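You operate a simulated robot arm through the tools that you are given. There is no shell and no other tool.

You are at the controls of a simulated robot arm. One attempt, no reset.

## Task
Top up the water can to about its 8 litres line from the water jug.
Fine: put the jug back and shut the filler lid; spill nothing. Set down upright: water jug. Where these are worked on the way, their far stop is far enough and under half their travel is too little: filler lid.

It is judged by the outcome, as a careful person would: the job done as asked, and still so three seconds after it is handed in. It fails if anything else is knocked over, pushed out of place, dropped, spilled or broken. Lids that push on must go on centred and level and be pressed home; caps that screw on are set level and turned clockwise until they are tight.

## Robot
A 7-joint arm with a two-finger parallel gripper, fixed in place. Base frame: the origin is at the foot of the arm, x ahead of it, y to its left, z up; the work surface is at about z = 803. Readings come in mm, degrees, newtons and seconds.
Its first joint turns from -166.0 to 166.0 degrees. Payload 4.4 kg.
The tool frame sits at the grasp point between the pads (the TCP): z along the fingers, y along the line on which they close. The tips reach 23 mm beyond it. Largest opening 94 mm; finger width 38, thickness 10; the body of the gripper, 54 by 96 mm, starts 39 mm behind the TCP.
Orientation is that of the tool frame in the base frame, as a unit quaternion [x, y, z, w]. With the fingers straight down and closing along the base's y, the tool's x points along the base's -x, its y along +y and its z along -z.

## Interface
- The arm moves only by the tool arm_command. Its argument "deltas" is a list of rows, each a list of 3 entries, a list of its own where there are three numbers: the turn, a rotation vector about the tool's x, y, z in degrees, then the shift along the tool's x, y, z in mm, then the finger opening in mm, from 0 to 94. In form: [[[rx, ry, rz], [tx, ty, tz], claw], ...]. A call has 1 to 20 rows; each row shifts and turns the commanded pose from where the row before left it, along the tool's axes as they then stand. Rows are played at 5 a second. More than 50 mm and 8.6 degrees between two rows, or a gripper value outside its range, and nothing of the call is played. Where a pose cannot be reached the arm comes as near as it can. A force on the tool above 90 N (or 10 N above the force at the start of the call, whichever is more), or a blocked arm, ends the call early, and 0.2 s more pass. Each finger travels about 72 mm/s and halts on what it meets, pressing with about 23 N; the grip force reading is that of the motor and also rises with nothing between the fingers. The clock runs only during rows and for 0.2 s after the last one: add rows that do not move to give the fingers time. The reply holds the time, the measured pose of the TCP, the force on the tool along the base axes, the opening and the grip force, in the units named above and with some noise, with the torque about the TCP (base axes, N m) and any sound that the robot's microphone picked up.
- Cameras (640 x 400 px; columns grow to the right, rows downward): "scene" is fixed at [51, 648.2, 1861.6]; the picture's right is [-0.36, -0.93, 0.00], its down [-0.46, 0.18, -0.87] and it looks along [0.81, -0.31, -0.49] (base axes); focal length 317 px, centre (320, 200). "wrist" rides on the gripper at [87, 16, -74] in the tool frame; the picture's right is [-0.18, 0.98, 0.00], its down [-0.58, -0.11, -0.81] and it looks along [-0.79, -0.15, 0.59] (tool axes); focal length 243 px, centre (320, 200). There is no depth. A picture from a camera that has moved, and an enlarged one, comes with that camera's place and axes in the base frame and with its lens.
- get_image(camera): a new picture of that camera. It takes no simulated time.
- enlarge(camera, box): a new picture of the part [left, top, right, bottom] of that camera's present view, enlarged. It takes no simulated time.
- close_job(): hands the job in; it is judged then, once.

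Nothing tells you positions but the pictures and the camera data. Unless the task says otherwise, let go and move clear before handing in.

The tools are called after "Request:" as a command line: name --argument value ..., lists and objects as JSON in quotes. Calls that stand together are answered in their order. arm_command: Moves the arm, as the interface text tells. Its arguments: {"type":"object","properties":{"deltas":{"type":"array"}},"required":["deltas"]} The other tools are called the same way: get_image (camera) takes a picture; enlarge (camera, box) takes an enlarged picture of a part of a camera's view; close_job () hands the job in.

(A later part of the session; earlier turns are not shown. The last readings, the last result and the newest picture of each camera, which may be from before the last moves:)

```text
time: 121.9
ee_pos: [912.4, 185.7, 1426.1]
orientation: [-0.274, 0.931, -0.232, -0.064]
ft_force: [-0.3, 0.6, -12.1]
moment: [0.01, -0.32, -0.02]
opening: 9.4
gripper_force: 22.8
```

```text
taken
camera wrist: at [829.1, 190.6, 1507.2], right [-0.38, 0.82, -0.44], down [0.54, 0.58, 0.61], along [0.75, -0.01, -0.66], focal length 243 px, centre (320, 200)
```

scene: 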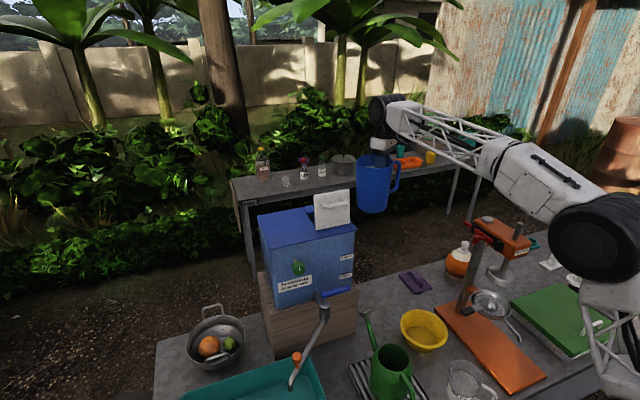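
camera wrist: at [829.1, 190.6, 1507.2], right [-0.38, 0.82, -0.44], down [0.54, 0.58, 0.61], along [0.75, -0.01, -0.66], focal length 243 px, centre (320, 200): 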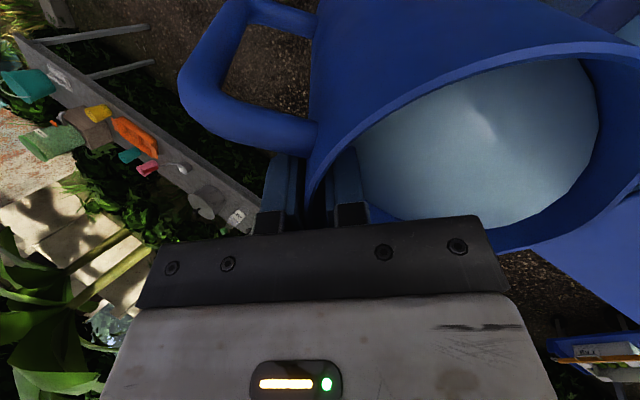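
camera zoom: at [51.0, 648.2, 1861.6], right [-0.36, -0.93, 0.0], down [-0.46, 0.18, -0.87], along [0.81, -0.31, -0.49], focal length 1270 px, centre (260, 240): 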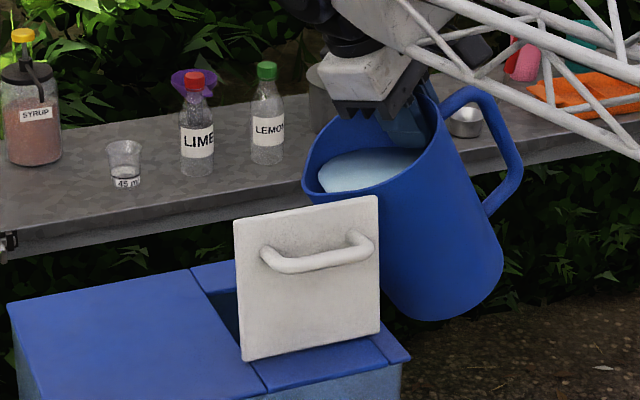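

No flow yet. Continue to 36° in small steps.

Request:
arm_command --deltas '[[[0.8394, 0.5409, 0], [-0.56, 0.87, 0.9], 0], [[0.8394, 0.5409, 0], [-0.56, 0.87, 0.9], 0], [[0.8394, 0.5409, 0], [-0.56, 0.87, 0.9], 0], [[0.8394, 0.5409, 0], [-0.56, 0.87, 0.9], 0], [[0, 0, 0], [0, 0, 0], 0], [[0, 0, 0], [0, 0, 0], 0]]'

Request:
enlarge --camera "scene" --box '[290, 140, 380, 240]'

Request:
get_image --camera "wrist"

```text
time: 123.3
ee_pos: [911.1, 188.3, 1420.8]
orientation: [-0.272, 0.923, -0.264, -0.074]
ft_force: [0.6, 0.3, -11.8]
moment: [0.07, -0.32, -0.02]
opening: 9.2
gripper_force: 23.1
```

```text
4.00 times, centred on (335, 190) of scene
camera zoom: at [51.0, 648.2, 1861.6], right [-0.36, -0.93, 0.0], down [-0.46, 0.18, -0.87], along [0.81, -0.31, -0.49], focal length 1270 px, centre (260, 240)
```

zoom: 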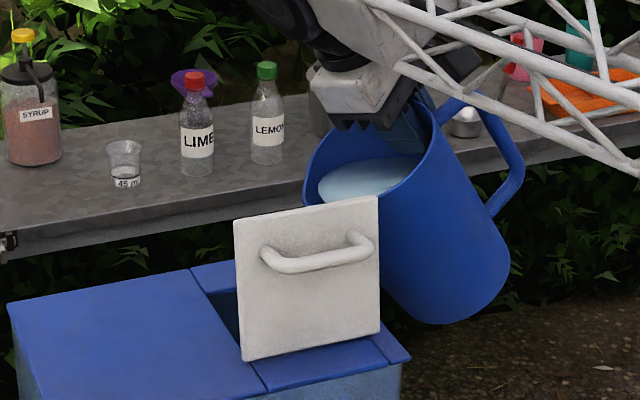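

```text
taken
camera wrist: at [828.9, 198.4, 1500.8], right [-0.38, 0.79, -0.49], down [0.54, 0.62, 0.57], along [0.75, -0.05, -0.66], focal length 243 px, centre (320, 200)
```

wrist: 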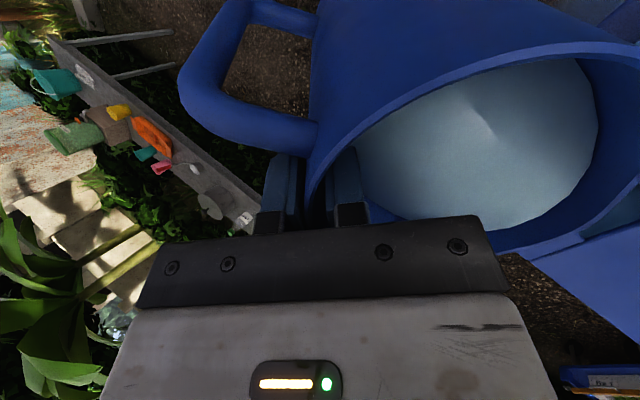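

Request:
enlarge --camera "scene" --box '[270, 255, 300, 275]'

Request:
enlarge --camera "wrist" --box '[420, 0, 640, 280]'

Request:
enlarge --camera "scene" --box '[325, 165, 355, 200]'

```text
16.00 times, centred on (285, 265) of scene
camera zoom: at [51.0, 648.2, 1861.6], right [-0.36, -0.93, 0.0], down [-0.46, 0.18, -0.87], along [0.81, -0.31, -0.49], focal length 5078 px, centre (880, -840)
```

zoom: 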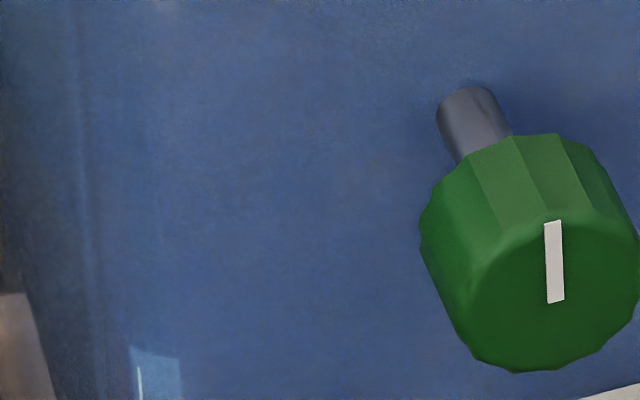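

```text
1.43 times, centred on (530, 140) of wrist
camera zoom: at [828.9, 198.4, 1500.8], right [-0.38, 0.79, -0.49], down [0.54, 0.62, 0.57], along [0.75, -0.05, -0.66], focal length 347 px, centre (20, 286)
```

zoom: 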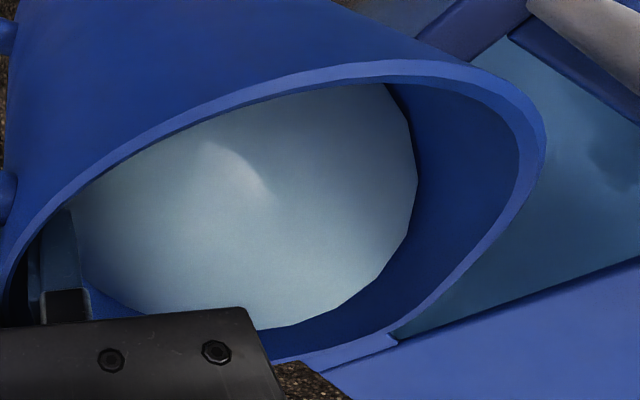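

```text
11.43 times, centred on (340, 182) of scene
camera zoom: at [51.0, 648.2, 1861.6], right [-0.36, -0.93, 0.0], down [-0.46, 0.18, -0.87], along [0.81, -0.31, -0.49], focal length 3628 px, centre (91, 400)
```

zoom: 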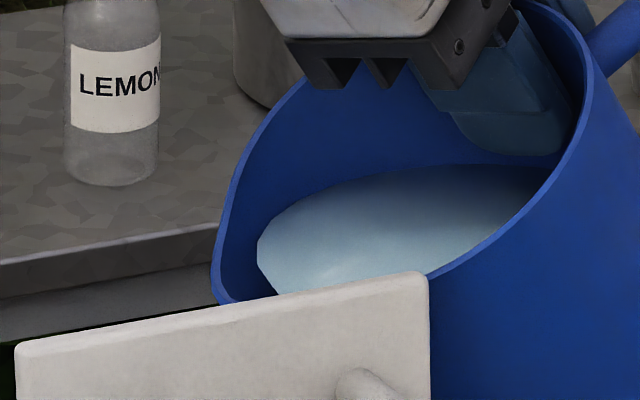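

The spout lip sits right over the opening and the tank level is unchanged, so flow hasn't begun. Tilting on to 36°.

Request:
arm_command --deltas '[[[0.8394, 0.5409, 0], [-0.44, 0.6, 0.15], 0], [[0.8394, 0.5409, 0], [-0.44, 0.6, 0.15], 0], [[0.8394, 0.5409, 0], [-0.44, 0.6, 0.15], 0], [[0.8394, 0.5409, 0], [-0.44, 0.6, 0.15], 0], [[0, 0, 0], [0, 0, 0], 0], [[0, 0, 0], [0, 0, 0], 0]]'

Request:
enlarge --camera "wrist" --box '[420, 0, 640, 280]'

Request:
enlarge --camera "scene" --box '[325, 165, 355, 200]'

Request:
enlarge --camera "scene" --box '[270, 255, 300, 275]'

```text
time: 124.7
ee_pos: [912.2, 189.5, 1418.4]
orientation: [-0.268, 0.913, -0.296, -0.083]
ft_force: [0.4, -0.6, -10.3]
moment: [0.13, -0.32, 0.03]
opening: 9.1
gripper_force: 22.8
```

```text
1.43 times, centred on (530, 140) of wrist
camera zoom: at [829.1, 206.1, 1498.2], right [-0.37, 0.75, -0.54], down [0.54, 0.65, 0.53], along [0.75, -0.1, -0.65], focal length 347 px, centre (20, 286)
```

zoom: 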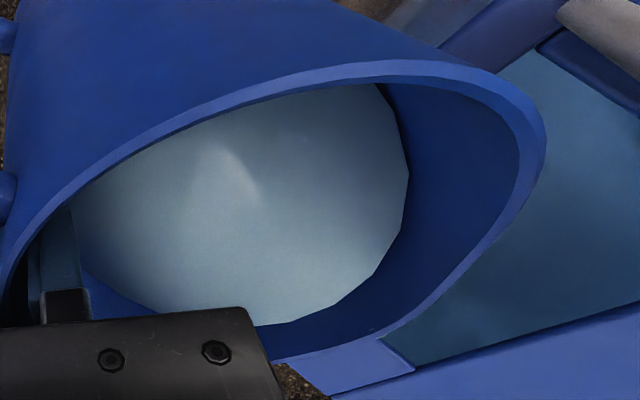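

```text
11.43 times, centred on (340, 182) of scene
camera zoom: at [51.0, 648.2, 1861.6], right [-0.36, -0.93, 0.0], down [-0.46, 0.18, -0.87], along [0.81, -0.31, -0.49], focal length 3628 px, centre (91, 400)
```

zoom: 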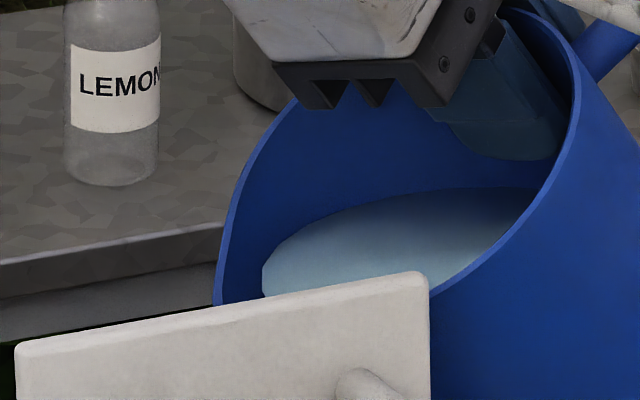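

```text
16.00 times, centred on (285, 265) of scene
camera zoom: at [51.0, 648.2, 1861.6], right [-0.36, -0.93, 0.0], down [-0.46, 0.18, -0.87], along [0.81, -0.31, -0.49], focal length 5078 px, centre (880, -840)
```

zoom: 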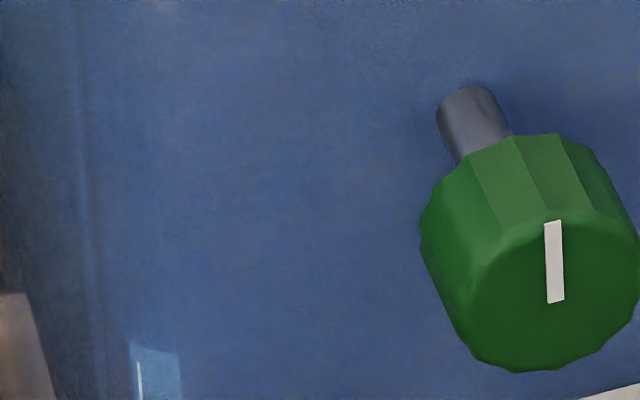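

Flow has begun (the weight reading fell). I'll hold still for a second and re-measure.

Request:
arm_command --deltas '[[[0, 0, 0], [0, 0, 0], 0], [[0, 0, 0], [0, 0, 0], 0], [[0, 0, 0], [0, 0, 0], 0], [[0, 0, 0], [0, 0, 0], 0], [[0, 0, 0], [0, 0, 0], 0]]'

Request:
enlarge --camera "scene" --box '[270, 255, 300, 275]'

Request:
enlarge --camera "scene" --box '[335, 245, 365, 265]'

Request:
get_image --camera "scene"

```text
time: 125.9
ee_pos: [912.2, 188.5, 1419.7]
orientation: [-0.268, 0.913, -0.296, -0.084]
ft_force: [1.7, -0.1, -12.3]
moment: [0.15, -0.25, 0.0]
opening: 9.3
gripper_force: 23.1
```

```text
16.00 times, centred on (285, 265) of scene
camera zoom: at [51.0, 648.2, 1861.6], right [-0.36, -0.93, 0.0], down [-0.46, 0.18, -0.87], along [0.81, -0.31, -0.49], focal length 5078 px, centre (880, -840)
```

zoom: 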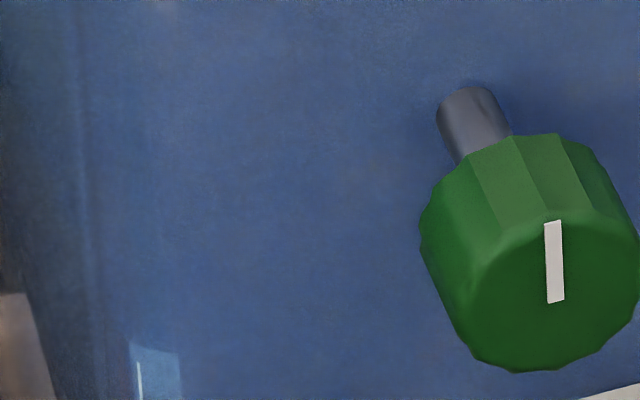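

```text
16.00 times, centred on (350, 255) of scene
camera zoom: at [51.0, 648.2, 1861.6], right [-0.36, -0.93, 0.0], down [-0.46, 0.18, -0.87], along [0.81, -0.31, -0.49], focal length 5078 px, centre (-160, -680)
```

zoom: 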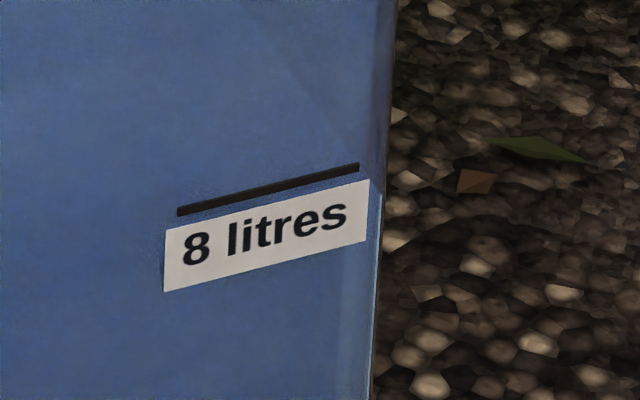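

```text
taken
```

scene: 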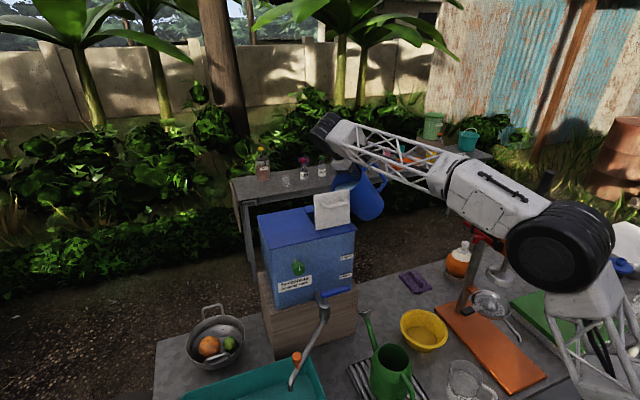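

A little has flowed (level up 1–3 mm). Continue to 40° and 44° with pauses.

Request:
arm_command --deltas '[[[0.8394, 0.5409, 0], [-0.44, 0.69, -0.17], 0], [[0.8394, 0.5409, 0], [-0.44, 0.69, -0.17], 0], [[0.8394, 0.5409, 0], [-0.44, 0.69, -0.17], 0], [[0.8394, 0.5409, 0], [-0.44, 0.69, -0.17], 0], [[0, 0, 0], [0, 0, 0], 0], [[0, 0, 0], [0, 0, 0], 0], [[0, 0, 0], [0, 0, 0], 0], [[0, 0, 0], [0, 0, 0], 0]]'

Request:
enlarge --camera "scene" --box '[270, 255, 300, 275]'

Request:
enlarge --camera "wrist" --box '[420, 0, 640, 280]'

Request:
enlarge --camera "scene" --box '[290, 140, 390, 270]'

```text
time: 127.7
ee_pos: [912.1, 191.6, 1417.5]
orientation: [-0.264, 0.902, -0.328, -0.093]
ft_force: [0.1, 0.2, -11.5]
moment: [0.17, -0.29, -0.02]
opening: 9.3
gripper_force: 22.9
```

```text
16.00 times, centred on (285, 265) of scene
camera zoom: at [51.0, 648.2, 1861.6], right [-0.36, -0.93, 0.0], down [-0.46, 0.18, -0.87], along [0.81, -0.31, -0.49], focal length 5078 px, centre (880, -840)
```

zoom: 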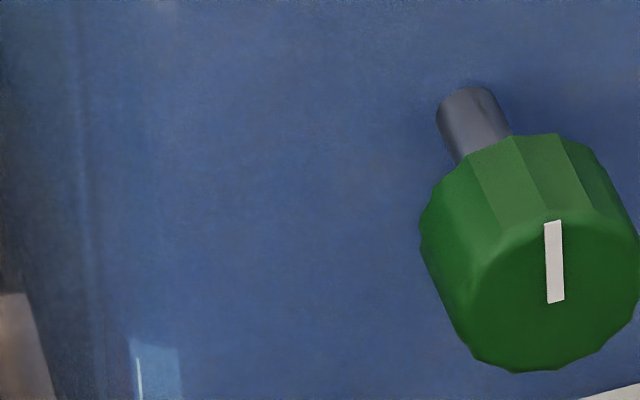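

```text
1.43 times, centred on (530, 140) of wrist
camera zoom: at [829.1, 214.6, 1494.9], right [-0.37, 0.71, -0.6], down [0.54, 0.69, 0.48], along [0.75, -0.14, -0.64], focal length 347 px, centre (20, 286)
```

zoom: 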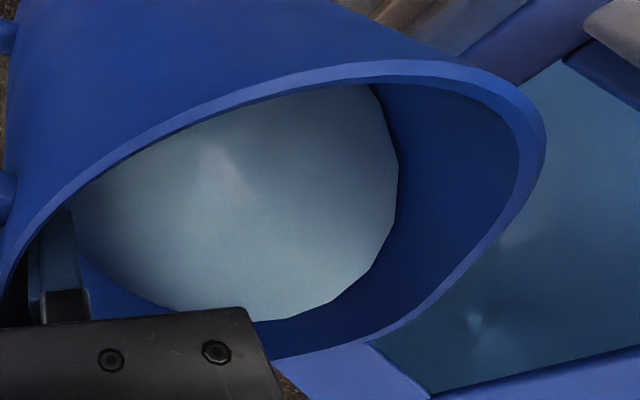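

```text
3.08 times, centred on (340, 205) of scene
camera zoom: at [51.0, 648.2, 1861.6], right [-0.36, -0.93, 0.0], down [-0.46, 0.18, -0.87], along [0.81, -0.31, -0.49], focal length 977 px, centre (258, 185)
```

zoom: 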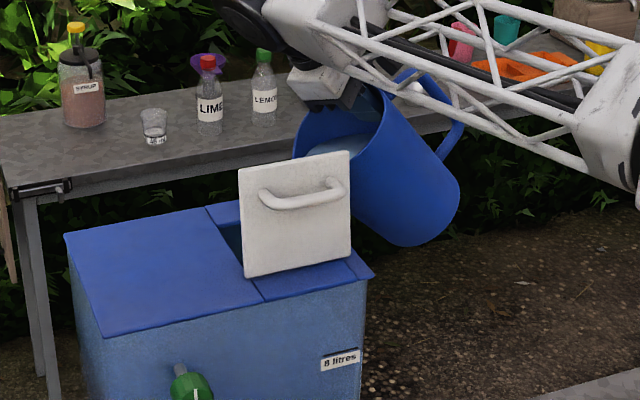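

Level is rising slowly and the pour is clean. I'll nudge the lip 5 mm further over the opening and tilt to 44°.

Request:
arm_command --deltas '[[[0.8394, 0.5409, 0], [-0.83, 1.29, -1.48], 0], [[0.8394, 0.5409, 0], [-0.83, 1.29, -1.48], 0], [[0.8394, 0.5409, 0], [-0.83, 1.29, -1.48], 0], [[0.8394, 0.5409, 0], [-0.83, 1.29, -1.48], 0], [[0, 0, 0], [0, 0, 0], 0], [[0, 0, 0], [0, 0, 0], 0], [[0, 0, 0], [0, 0, 0], 0], [[0, 0, 0], [0, 0, 0], 0]]'

Request:
enlarge --camera "scene" --box '[270, 255, 300, 275]'

Request:
enlarge --camera "wrist" --box '[420, 0, 640, 280]'

```text
time: 129.5
ee_pos: [910.7, 200.8, 1418.1]
orientation: [-0.262, 0.89, -0.359, -0.102]
ft_force: [0.2, -0.2, -10.3]
moment: [0.23, -0.29, -0.01]
opening: 9.5
gripper_force: 22.8
```

```text
16.00 times, centred on (285, 265) of scene
camera zoom: at [51.0, 648.2, 1861.6], right [-0.36, -0.93, 0.0], down [-0.46, 0.18, -0.87], along [0.81, -0.31, -0.49], focal length 5078 px, centre (880, -840)
```

zoom: 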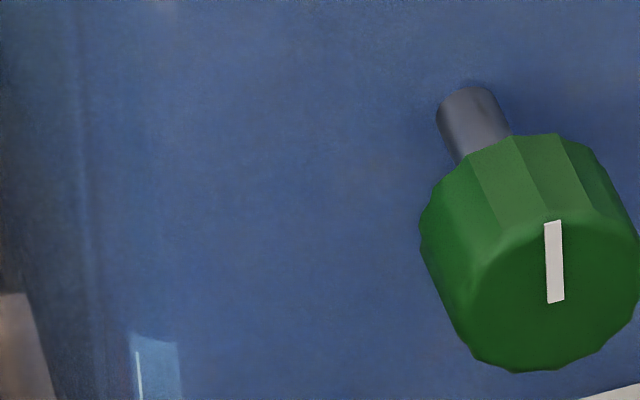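

```text
1.43 times, centred on (530, 140) of wrist
camera zoom: at [828.7, 228.2, 1494.2], right [-0.37, 0.67, -0.64], down [0.54, 0.72, 0.43], along [0.75, -0.19, -0.63], focal length 347 px, centre (20, 286)
```

zoom: 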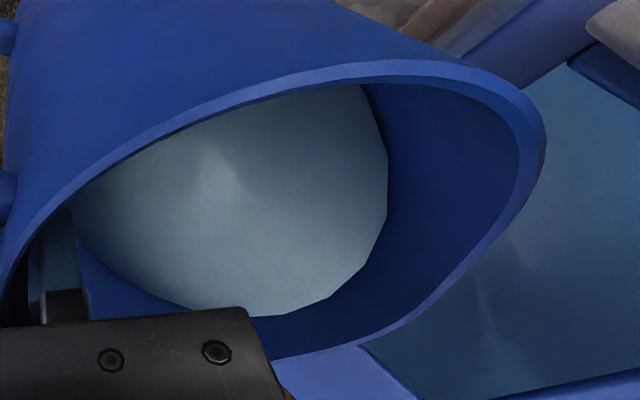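

About 0.15 L in so far. Tilting on to 50°.

Request:
arm_command --deltas '[[[0.8394, 0.5409, 0], [-0.37, 0.57, -0.7], 0], [[0.8394, 0.5409, 0], [-0.37, 0.57, -0.7], 0], [[0.8394, 0.5409, 0], [-0.37, 0.57, -0.7], 0], [[0.8394, 0.5409, 0], [-0.37, 0.57, -0.7], 0], [[0, 0, 0], [0, 0, 0], 0], [[0, 0, 0], [0, 0, 0], 0], [[0.8394, 0.5409, 0], [-0.26, 0.4, -1.03], 0], [[0.8394, 0.5409, 0], [-0.26, 0.4, -1.03], 0], [[0, 0, 0], [0, 0, 0], 0], [[0, 0, 0], [0, 0, 0], 0], [[0, 0, 0], [0, 0, 0], 0], [[0, 0, 0], [0, 0, 0], 0]]'

Request:
enlarge --camera "scene" --box '[270, 255, 300, 275]'

Request:
enlarge --camera "wrist" --box '[420, 0, 640, 280]'

Request:
enlarge --camera "scene" --box '[335, 245, 365, 265]'

```text
time: 132.1
ee_pos: [912.5, 207.9, 1419.4]
orientation: [-0.256, 0.87, -0.405, -0.115]
ft_force: [-0.9, 0.0, -7.9]
moment: [0.25, -0.21, 0.01]
opening: 9.8
gripper_force: 22.6
```

```text
16.00 times, centred on (285, 265) of scene
camera zoom: at [51.0, 648.2, 1861.6], right [-0.36, -0.93, 0.0], down [-0.46, 0.18, -0.87], along [0.81, -0.31, -0.49], focal length 5078 px, centre (880, -840)
```

zoom: 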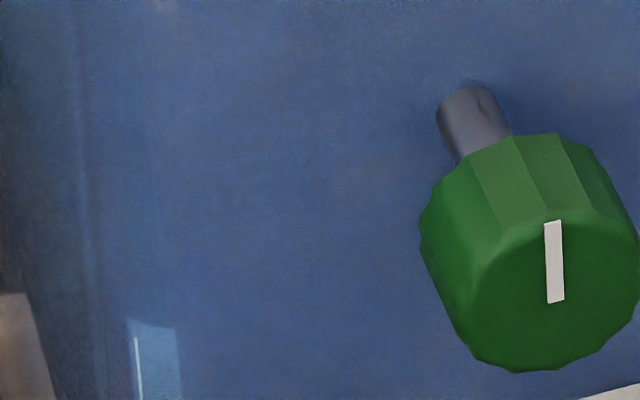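

```text
1.43 times, centred on (530, 140) of wrist
camera zoom: at [829.2, 242.6, 1491.7], right [-0.37, 0.6, -0.71], down [0.54, 0.76, 0.35], along [0.75, -0.25, -0.61], focal length 347 px, centre (20, 286)
```

zoom: 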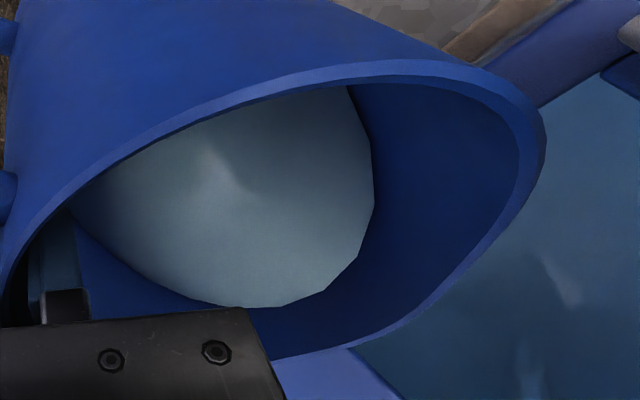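

```text
16.00 times, centred on (350, 255) of scene
camera zoom: at [51.0, 648.2, 1861.6], right [-0.36, -0.93, 0.0], down [-0.46, 0.18, -0.87], along [0.81, -0.31, -0.49], focal length 5078 px, centre (-160, -680)
```

zoom: 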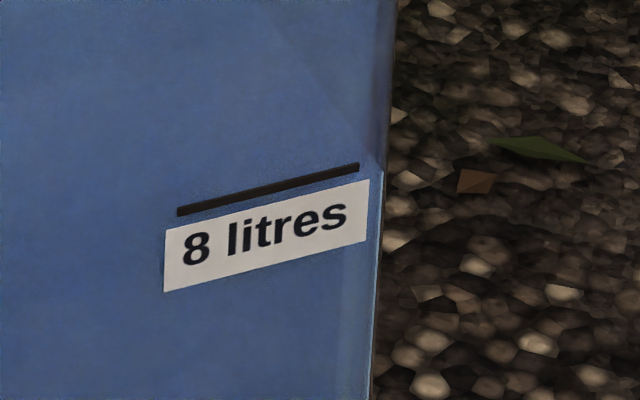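

About 0.3 L is in; the level is roughly 5 mm short of the line. Tilting on to 54°.

Request:
arm_command --deltas '[[[0.8394, 0.5409, 0], [-0.26, 0.4, -1.03], 0], [[0.8394, 0.5409, 0], [-0.26, 0.4, -1.03], 0], [[0.8394, 0.5409, 0], [-0.07, 0.11, -1.42], 0], [[0.8394, 0.5409, 0], [-0.07, 0.11, -1.42], 0], [[0, 0, 0], [0, 0, 0], 0], [[0, 0, 0], [0, 0, 0], 0], [[0, 0, 0], [0, 0, 0], 0], [[0, 0, 0], [0, 0, 0], 0], [[0, 0, 0], [0, 0, 0], 0]]'

Request:
enlarge --camera "scene" --box '[270, 255, 300, 275]'

Request:
enlarge --camera "wrist" --box '[420, 0, 640, 280]'

Request:
enlarge --camera "scene" --box '[335, 245, 365, 265]'

```text
time: 134.1
ee_pos: [911.9, 210.5, 1420.2]
orientation: [-0.251, 0.856, -0.435, -0.124]
ft_force: [0.4, -0.4, -7.9]
moment: [0.24, -0.21, -0.04]
opening: 9.3
gripper_force: 23.0
```

```text
16.00 times, centred on (285, 265) of scene
camera zoom: at [51.0, 648.2, 1861.6], right [-0.36, -0.93, 0.0], down [-0.46, 0.18, -0.87], along [0.81, -0.31, -0.49], focal length 5078 px, centre (880, -840)
```

zoom: 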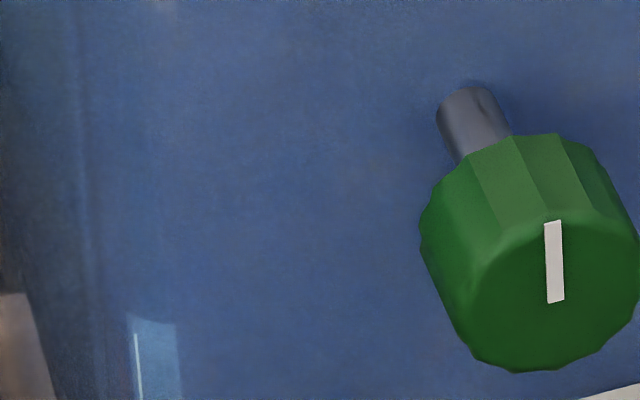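

```text
1.43 times, centred on (530, 140) of wrist
camera zoom: at [829.3, 251.8, 1490.2], right [-0.37, 0.55, -0.75], down [0.54, 0.78, 0.3], along [0.75, -0.3, -0.59], focal length 347 px, centre (20, 286)
```

zoom: 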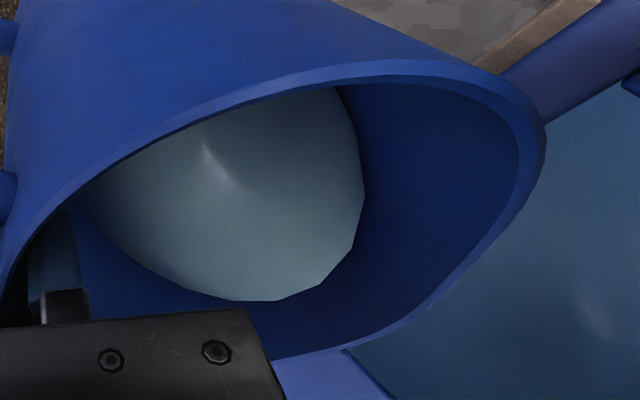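

```text
16.00 times, centred on (350, 255) of scene
camera zoom: at [51.0, 648.2, 1861.6], right [-0.36, -0.93, 0.0], down [-0.46, 0.18, -0.87], along [0.81, -0.31, -0.49], focal length 5078 px, centre (-160, -680)
```

zoom: 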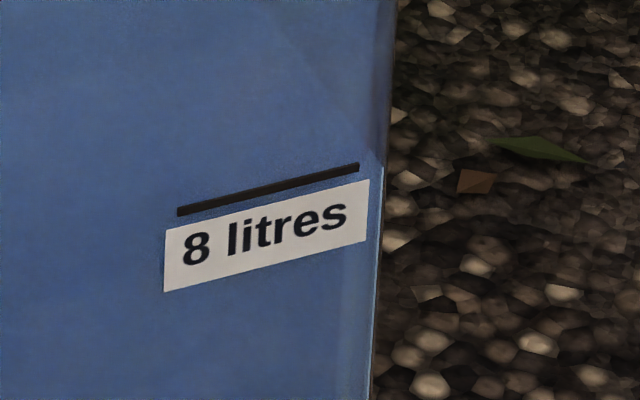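

About 7–8 mm up now, with about 3–4 mm to go. Tilting to 58°.

Request:
arm_command --deltas '[[[0.8394, 0.5409, 0], [-0.07, 0.11, -1.42], 0], [[0.8394, 0.5409, 0], [-0.07, 0.11, -1.42], 0], [[0.8394, 0.5409, 0], [-0.03, 0.04, -1.53], 0], [[0.8394, 0.5409, 0], [-0.03, 0.04, -1.53], 0], [[0, 0, 0], [0, 0, 0], 0], [[0, 0, 0], [0, 0, 0], 0], [[0, 0, 0], [0, 0, 0], 0], [[0, 0, 0], [0, 0, 0], 0], [[0, 0, 0], [0, 0, 0], 0]]'

Request:
enlarge --camera "scene" --box '[270, 255, 300, 275]'

Request:
enlarge --camera "wrist" --box '[420, 0, 640, 280]'

Request:
enlarge --camera "scene" --box '[335, 245, 365, 265]'

Request:
get_image --camera "scene"

```text
time: 136.1
ee_pos: [911.3, 217.3, 1425.1]
orientation: [-0.246, 0.84, -0.465, -0.133]
ft_force: [0.1, -0.1, -7.0]
moment: [0.23, -0.11, 0.0]
opening: 9.1
gripper_force: 23.4
```

```text
16.00 times, centred on (285, 265) of scene
camera zoom: at [51.0, 648.2, 1861.6], right [-0.36, -0.93, 0.0], down [-0.46, 0.18, -0.87], along [0.81, -0.31, -0.49], focal length 5078 px, centre (880, -840)
```

zoom: 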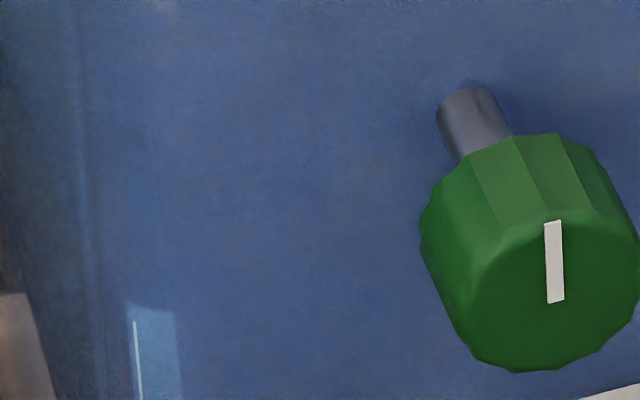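

```text
1.43 times, centred on (530, 140) of wrist
camera zoom: at [829.1, 262.5, 1491.3], right [-0.37, 0.49, -0.79], down [0.54, 0.8, 0.24], along [0.75, -0.34, -0.57], focal length 347 px, centre (20, 286)
```

zoom: 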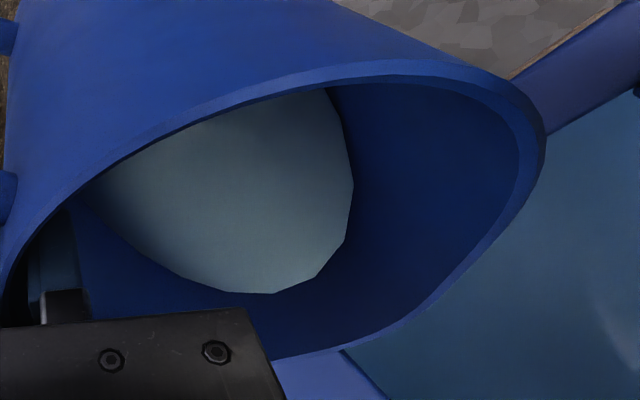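

```text
16.00 times, centred on (350, 255) of scene
camera zoom: at [51.0, 648.2, 1861.6], right [-0.36, -0.93, 0.0], down [-0.46, 0.18, -0.87], along [0.81, -0.31, -0.49], focal length 5078 px, centre (-160, -680)
```

zoom: 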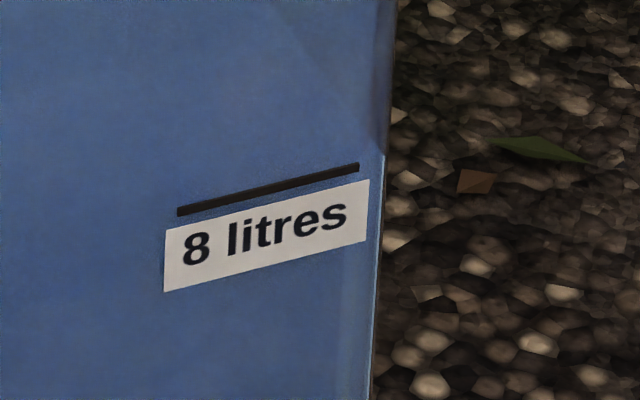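

```text
taken
```

scene: 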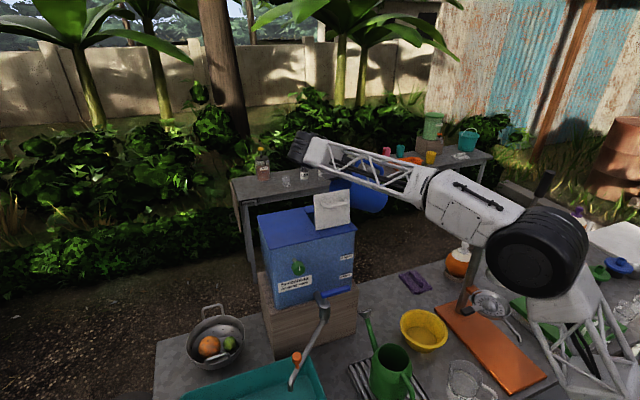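

By my refined estimate 0.55 L has gone in (matching the weight drop) and the level is about 2 mm short of the line. A small further tilt of 3° should finish it.

Request:
arm_command --deltas '[[[0.8394, 0.5409, 0], [0, 0, -1.3], 0], [[0.8394, 0.5409, 0], [0, 0, -1.3], 0], [[0.8394, 0.5409, 0], [0, 0, -1.3], 0], [[0, 0, 0], [0, 0, 0], 0], [[0, 0, 0], [0, 0, 0], 0], [[0, 0, 0], [0, 0, 0], 0], [[0, 0, 0], [0, 0, 0], 0], [[0, 0, 0], [0, 0, 0], 0]]'

Request:
enlarge --camera "scene" --box '[270, 255, 300, 275]'

Request:
enlarge --camera "scene" --box '[345, 250, 360, 260]'

Request:
enlarge --camera "wrist" --box '[420, 0, 640, 280]'

```text
time: 137.9
ee_pos: [911.2, 220.7, 1426.4]
orientation: [-0.242, 0.828, -0.486, -0.139]
ft_force: [0.2, 0.3, -5.0]
moment: [0.21, -0.14, 0.0]
opening: 9.4
gripper_force: 23.0
```

```text
16.00 times, centred on (285, 265) of scene
camera zoom: at [51.0, 648.2, 1861.6], right [-0.36, -0.93, 0.0], down [-0.46, 0.18, -0.87], along [0.81, -0.31, -0.49], focal length 5078 px, centre (880, -840)
```

zoom: 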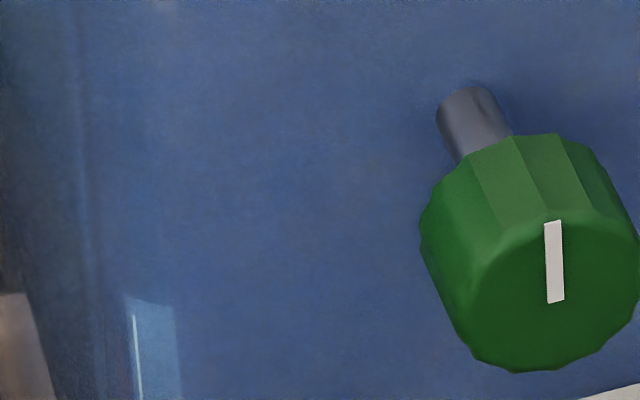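

```text
16.00 times, centred on (352, 255) of scene
camera zoom: at [51.0, 648.2, 1861.6], right [-0.36, -0.93, 0.0], down [-0.46, 0.18, -0.87], along [0.81, -0.31, -0.49], focal length 5078 px, centre (-200, -680)
```

zoom: 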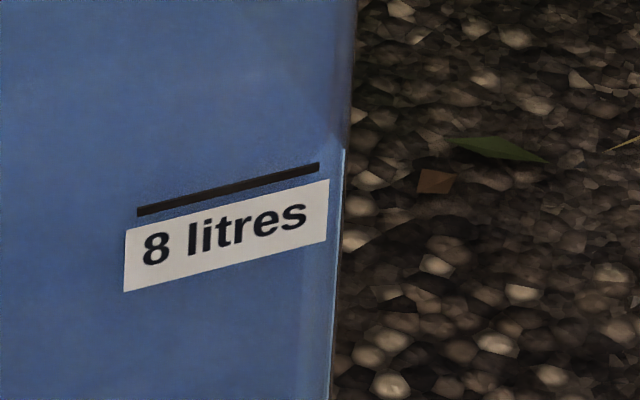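

```text
1.43 times, centred on (530, 140) of wrist
camera zoom: at [828.5, 268.7, 1490.5], right [-0.37, 0.45, -0.81], down [0.54, 0.81, 0.2], along [0.75, -0.37, -0.55], focal length 347 px, centre (20, 286)
```

zoom: 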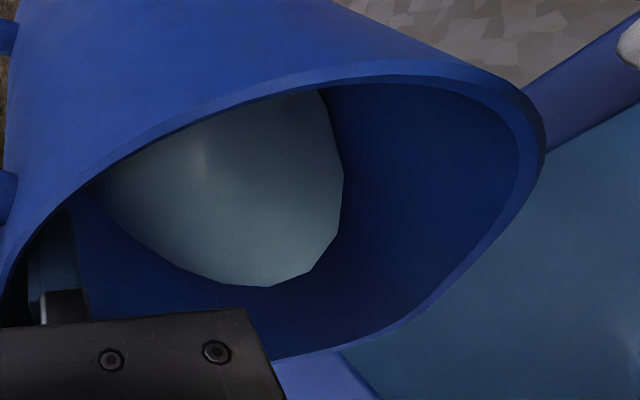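

The level now matches the 8 L line. I'll tilt the jug back along the same path.

Request:
arm_command --deltas '[[[-1.679, -1.082, 0], [0, 0, 2.6], 0], [[-1.679, -1.082, 0], [0.03, -0.04, 2.83], 0], [[-1.679, -1.082, 0], [0.1, -0.15, 2.95], 0], [[-1.679, -1.082, 0], [0.14, -0.22, 2.84], 0], [[-1.679, -1.082, 0], [0.33, -0.51, 2.45], 0], [[-1.679, -1.082, 0], [0.52, -0.8, 2.06], 0], [[-1.679, -1.082, 0], [0.63, -0.97, 1.73], 0], [[-1.679, -1.082, 0], [0.74, -1.14, 1.4], 0], [[-1.679, -1.082, 0], [1.2, -1.86, 2.18], 0], [[-1.679, -1.082, 0], [1.66, -2.58, 2.96], 0], [[-1.679, -1.082, 0], [1.27, -1.98, 1.65], 0], [[-1.679, -1.082, 0], [0.88, -1.38, 0.34], 0], [[-1.679, -1.082, 0], [0.88, -1.29, 0.02], 0], [[-1.679, -1.082, 0], [0.88, -1.2, -0.3], 0], [[-1.679, -1.082, 0], [1, -1.47, -1.05], 0], [[-1.679, -1.082, 0], [1.12, -1.74, -1.8], 0], [[-1.679, -1.082, 0], [1.25, -1.95, -2.78], 0], [[-1.679, -1.082, 0], [1.38, -2.16, -3.76], 0], [[-1.679, -1.082, 0], [1.4, -2.18, -4.6], 0], [[-1.679, -1.082, 0], [1.42, -2.2, -5.42], 0]]'

Request:
enlarge --camera "scene" --box '[280, 120, 390, 250]'

Request:
get_image --camera "wrist"

```text
time: 142.1
ee_pos: [911.7, 186.3, 1446.1]
orientation: [-0.278, 0.943, -0.175, -0.048]
ft_force: [0.1, 0.6, -6.1]
moment: [-0.06, -0.15, 0.0]
opening: 9.5
gripper_force: 23.1
```

```text
3.08 times, centred on (335, 185) of scene
camera zoom: at [51.0, 648.2, 1861.6], right [-0.36, -0.93, 0.0], down [-0.46, 0.18, -0.87], along [0.81, -0.31, -0.49], focal length 977 px, centre (274, 246)
```

zoom: 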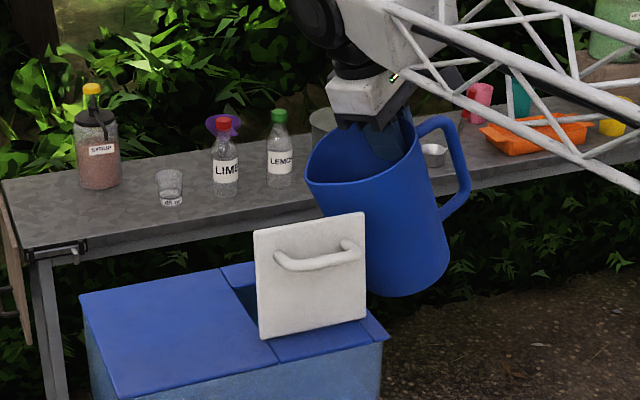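

```text
taken
camera wrist: at [828.9, 180.4, 1525.8], right [-0.38, 0.86, -0.33], down [0.54, 0.5, 0.68], along [0.75, 0.08, -0.66], focal length 243 px, centre (320, 200)
```

wrist: 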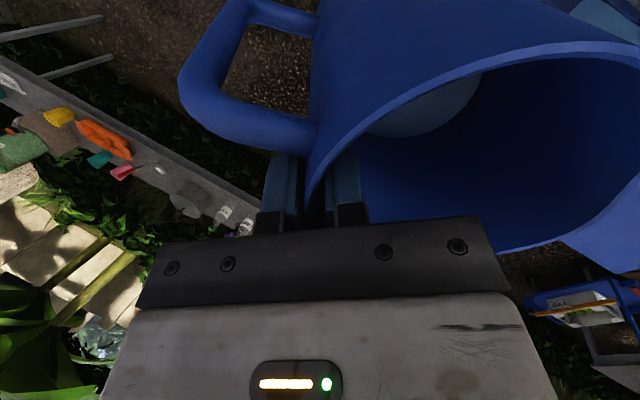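

The jug now reads about 6 N, so ≈0.63 L was poured. I'll back it away from over the tank and bring it upright.

Request:
arm_command --deltas '[[[0, 0, 0], [2.44, -3.43, 1.62], 0], [[0, 0, 0], [4.88, -6.85, 3.23], 0], [[0, 0, 0], [4.88, -6.85, 3.23], 0], [[0, 0, 0], [4.88, -6.85, 3.23], 0], [[0, 0, 0], [4.88, -6.85, 3.23], 0], [[0, 0, 0], [4.88, -6.85, 3.23], 0], [[0, 0, 0], [4.88, -6.85, 3.23], 0], [[0, 0, 0], [4.88, -6.85, 3.23], 0], [[0, 0, 0], [4.88, -6.85, 3.23], 0], [[0, 0, 0], [4.88, -6.85, 3.23], 0], [[0, 0, 0], [2.44, -3.43, 1.62], 0], [[-2.5, -1.61, 0], [0, 0, 0], 0], [[-2.5, -1.61, 0], [0, 0, 0], 0], [[-2.5, -1.61, 0], [0, 0, 0], 0], [[-2.5, -1.61, 0], [0, 0, 0], 0], [[-2.5, -1.61, 0], [0, 0, 0], 0], [[-2.5, -1.61, 0], [0, 0, 0], 0], [[-2.5, -1.61, 0], [0, 0, 0], 0], [[0, 0, 0], [0, 0, 0], 0]]'

Request:
get_image --camera "scene"

```text
time: 146.1
ee_pos: [908.3, 94.6, 1444.1]
orientation: [-0.282, 0.959, -0.001, 0.004]
ft_force: [0.1, 1.2, -5.7]
moment: [-0.19, -0.14, 0.0]
opening: 9.4
gripper_force: 22.8
```

```text
taken
```

scene: 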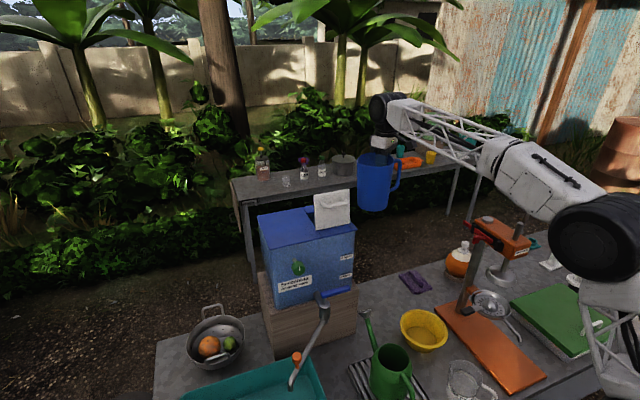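

Upright again beside the tank. Now I'll turn the jug back so the spout faces −x and the handle +x.

Request:
arm_command --deltas '[[[0, 0, -2], [0, 0, 0], 0], [[0, 0, -4], [0, 0, 0], 0], [[0, 0, -5], [0, 0, 0], 0], [[0, 0, -5], [0, 0, 0], 0], [[0, 0, -5], [0, 0, 0], 0], [[0, 0, -5], [0, 0, 0], 0], [[0, 0, -5], [0, 0, 0], 0], [[0, 0, -5], [0, 0, 0], 0], [[0, 0, -5], [0, 0, 0], 0], [[0, 0, -5], [0, 0, 0], 0], [[0, 0, -5], [0, 0, 0], 0], [[0, 0, -5], [0, 0, 0], 0], [[0, 0, -5], [0, 0, 0], 0], [[0, 0, -5], [0, 0, 0], 0], [[0, 0, -5], [0, 0, 0], 0], [[0, 0, -5], [0, 0, 0], 0], [[0, 0, -5], [0, 0, 0], 0], [[0, 0, -5], [0, 0, 0], 0], [[0, 0, -3], [0, 0, 0], 0], [[0, 0, -1], [0, 0, 0], 0]]'

Request:
get_image --camera "wrist"

```text
time: 150.3
ee_pos: [907.9, 94.8, 1445.6]
orientation: [0.878, -0.478, 0.003, -0.001]
ft_force: [-0.3, 0.8, -6.3]
moment: [0.18, -0.21, 0.02]
opening: 9.5
gripper_force: 23.0
```

```text
taken
camera wrist: at [939.9, 13.5, 1519.4], right [-0.93, -0.38, -0.01], down [-0.23, 0.55, 0.8], along [-0.3, 0.75, -0.59], focal length 243 px, centre (320, 200)
```

wrist: 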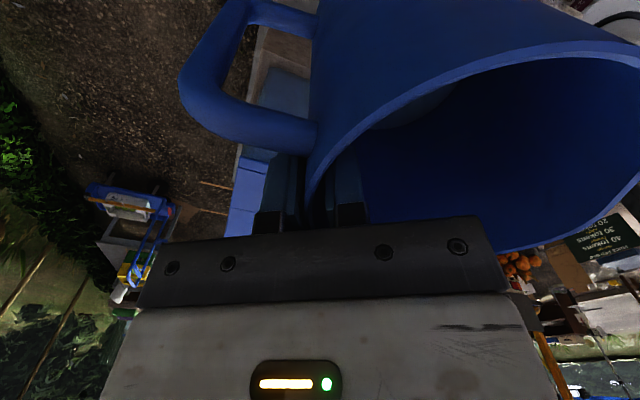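

Now lowering toward the table, shifting back over its original place.

Request:
arm_command --deltas '[[[0, 0, 0], [0, 0, 4], 0], [[0, 0, 0], [0, 0, 8], 0], [[0, 0, 0], [0, 0, 12], 0], [[0, 0, 0], [0, 0, 14], 0], [[0, 0, 0], [0, 0, 14], 0], [[0, 0, 0], [2.15, -1.23, 14], 0], [[0, 0, 0], [2.15, -1.23, 14], 0], [[0, 0, 0], [2.15, -1.23, 14], 0], [[0, 0, 0], [2.15, -1.23, 14], 0], [[0, 0, 0], [2.15, -1.23, 14], 0], [[0, 0, 0], [2.15, -1.23, 14], 0], [[0, 0, 0], [2.15, -1.23, 14], 0], [[0, 0, 0], [2.15, -1.23, 14], 0], [[0, 0, 0], [2.15, -1.23, 14], 0], [[0, 0, 0], [2.15, -1.23, 14], 0], [[0, 0, 0], [0, 0, 14], 0], [[0, 0, 0], [0, 0, 14], 0], [[0, 0, 0], [0, 0, 14], 0], [[0, 0, 0], [0, 0, 14], 0], [[0, 0, 0], [0, 0, 14], 0]]'

Request:
get_image --camera "scene"

```text
time: 154.5
ee_pos: [930.8, 83.1, 1184.5]
orientation: [0.878, -0.478, 0.004, -0.002]
ft_force: [0.2, 0.1, -5.2]
moment: [0.15, -0.2, 0.03]
opening: 9.3
gripper_force: 22.9
```

```text
taken
```

scene: 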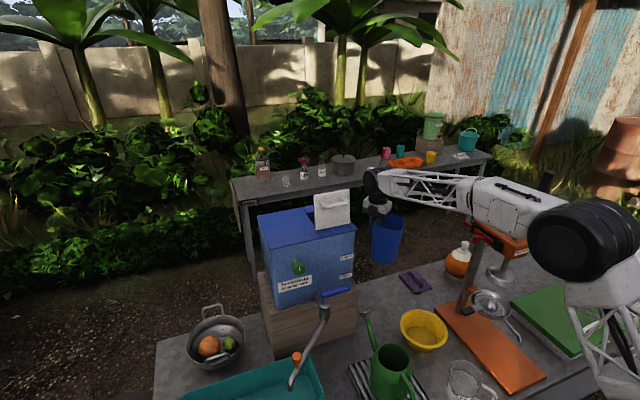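

Request:
arm_command --deltas '[[[0, 0, 0], [0, 0, 8], 0], [[0, 0, 0], [0, 0, 14], 0], [[0, 0, 0], [0, 0, 14], 0], [[0, 0, 0], [0, 0, 14], 0], [[0, 0, 0], [0, 0, 14], 0], [[0, 0, 0], [0, 0, 14], 0], [[0, 0, 0], [0, 0, 14], 0], [[0, 0, 0], [0, 0, 14], 0], [[0, 0, 0], [0, 0, 14], 0], [[0, 0, 0], [0, 0, 14], 0], [[0, 0, 0], [0, 0, 14], 0], [[0, 0, 0], [0, 0, 14], 0], [[0, 0, 0], [0, 0, 14], 0], [[0, 0, 0], [0, 0, 14], 0], [[0, 0, 0], [0, 0, 12], 0], [[0, 0, 0], [0, 0, 8], 0], [[0, 0, 0], [0, 0, 5], 0], [[0, 0, 0], [0, 0, 3], 0], [[0, 0, 0], [0, 0, 0], 0]]'

Request:
enlarge --camera "scene" --box '[340, 210, 440, 310]'

```text
time: 158.5
ee_pos: [931.9, 83.6, 965.7]
orientation: [0.879, -0.477, 0.003, -0.001]
ft_force: [0.0, -0.2, -6.1]
moment: [0.14, -0.19, -0.02]
opening: 9.4
gripper_force: 23.2
```

```text
4.00 times, centred on (390, 260) of scene
camera zoom: at [51.0, 648.2, 1861.6], right [-0.36, -0.93, 0.0], down [-0.46, 0.18, -0.87], along [0.81, -0.31, -0.49], focal length 1270 px, centre (40, -40)
```

zoom: 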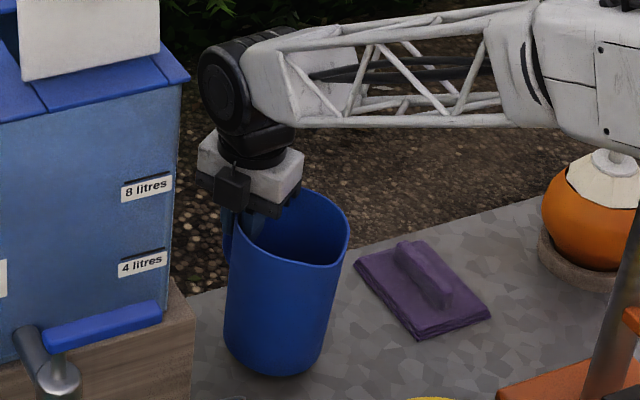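

The jug is just above its old place. A small sideways correction, then lower slowly until it stands.

Request:
arm_command --deltas '[[[0, 0, 0], [2, -2.2, 2], 0], [[0, 0, 0], [2, -2.2, 3], 0], [[0, 0, 0], [0, 0, 3], 0], [[0, 0, 0], [0, 0, 3], 0], [[0, 0, 0], [0, 0, 2], 0], [[0, 0, 0], [0, 0, 0], 0]]'

Request:
arm_command --deltas '[[[0, 0, 0], [0, 0, 1.5], 0], [[0, 0, 0], [0, 0, 1.5], 0], [[0, 0, 0], [0, 0, 1], 0], [[0, 0, 0], [0, 0, 0], 0]]'

```text
time: 159.9
ee_pos: [939.6, 83.5, 953.3]
orientation: [0.879, -0.478, 0.003, -0.001]
ft_force: [0.3, 0.6, -5.2]
moment: [0.12, -0.18, 0.0]
opening: 9.4
gripper_force: 22.9
```

```text
time: 160.9
ee_pos: [938.9, 81.4, 949.6]
orientation: [0.878, -0.478, 0.004, -0.001]
ft_force: [1.8, 3.5, 7.4]
moment: [-0.01, 0.65, -0.2]
opening: 9.3
gripper_force: 22.5
```

Request:
enlarge --camera "scene" --box '[340, 210, 440, 310]'

Request:
enlarge --camera "scene" --box '[360, 260, 410, 310]'

```text
4.00 times, centred on (390, 260) of scene
camera zoom: at [51.0, 648.2, 1861.6], right [-0.36, -0.93, 0.0], down [-0.46, 0.18, -0.87], along [0.81, -0.31, -0.49], focal length 1270 px, centre (40, -40)
```

zoom: 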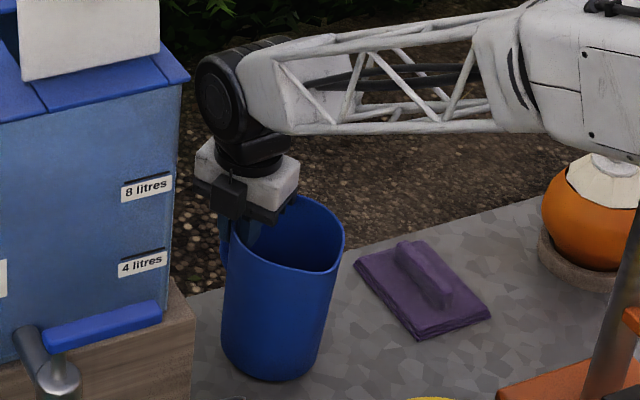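

```text
8.00 times, centred on (385, 285) of scene
camera zoom: at [51.0, 648.2, 1861.6], right [-0.36, -0.93, 0.0], down [-0.46, 0.18, -0.87], along [0.81, -0.31, -0.49], focal length 2539 px, centre (-200, -480)
```

zoom: 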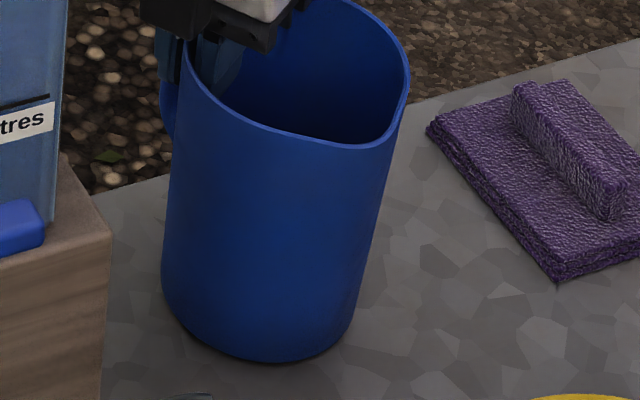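

Touching down, but about 8 mm too far in +x. I'll lift slightly, correct and set down again.

Request:
arm_command --deltas '[[[0, 0, 0], [0, 0, -3], 0], [[0, 0, 0], [0, 0, -3], 0], [[0, 0, 0], [-2.6, 3.08, 0], 0], [[0, 0, 0], [-2.6, 3.08, 0], 0], [[0, 0, 0], [0, 0, 0], 0], [[0, 0, 0], [0, 0, 3], 0], [[0, 0, 0], [0, 0, 1.5], 0], [[0, 0, 0], [0, 0, 1], 0], [[0, 0, 0], [0, 0, 0], 0]]'

Request:
enlarge --camera "scene" --box '[360, 260, 410, 310]'

```text
time: 162.9
ee_pos: [931.5, 83.5, 948.9]
orientation: [0.879, -0.477, 0.004, -0.002]
ft_force: [-0.7, 1.8, 5.8]
moment: [-0.04, 0.79, -0.26]
opening: 9.4
gripper_force: 22.4
```

```text
8.00 times, centred on (385, 285) of scene
camera zoom: at [51.0, 648.2, 1861.6], right [-0.36, -0.93, 0.0], down [-0.46, 0.18, -0.87], along [0.81, -0.31, -0.49], focal length 2539 px, centre (-200, -480)
```

zoom: 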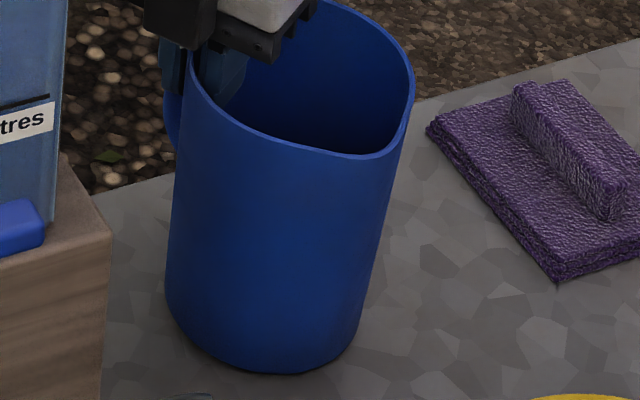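

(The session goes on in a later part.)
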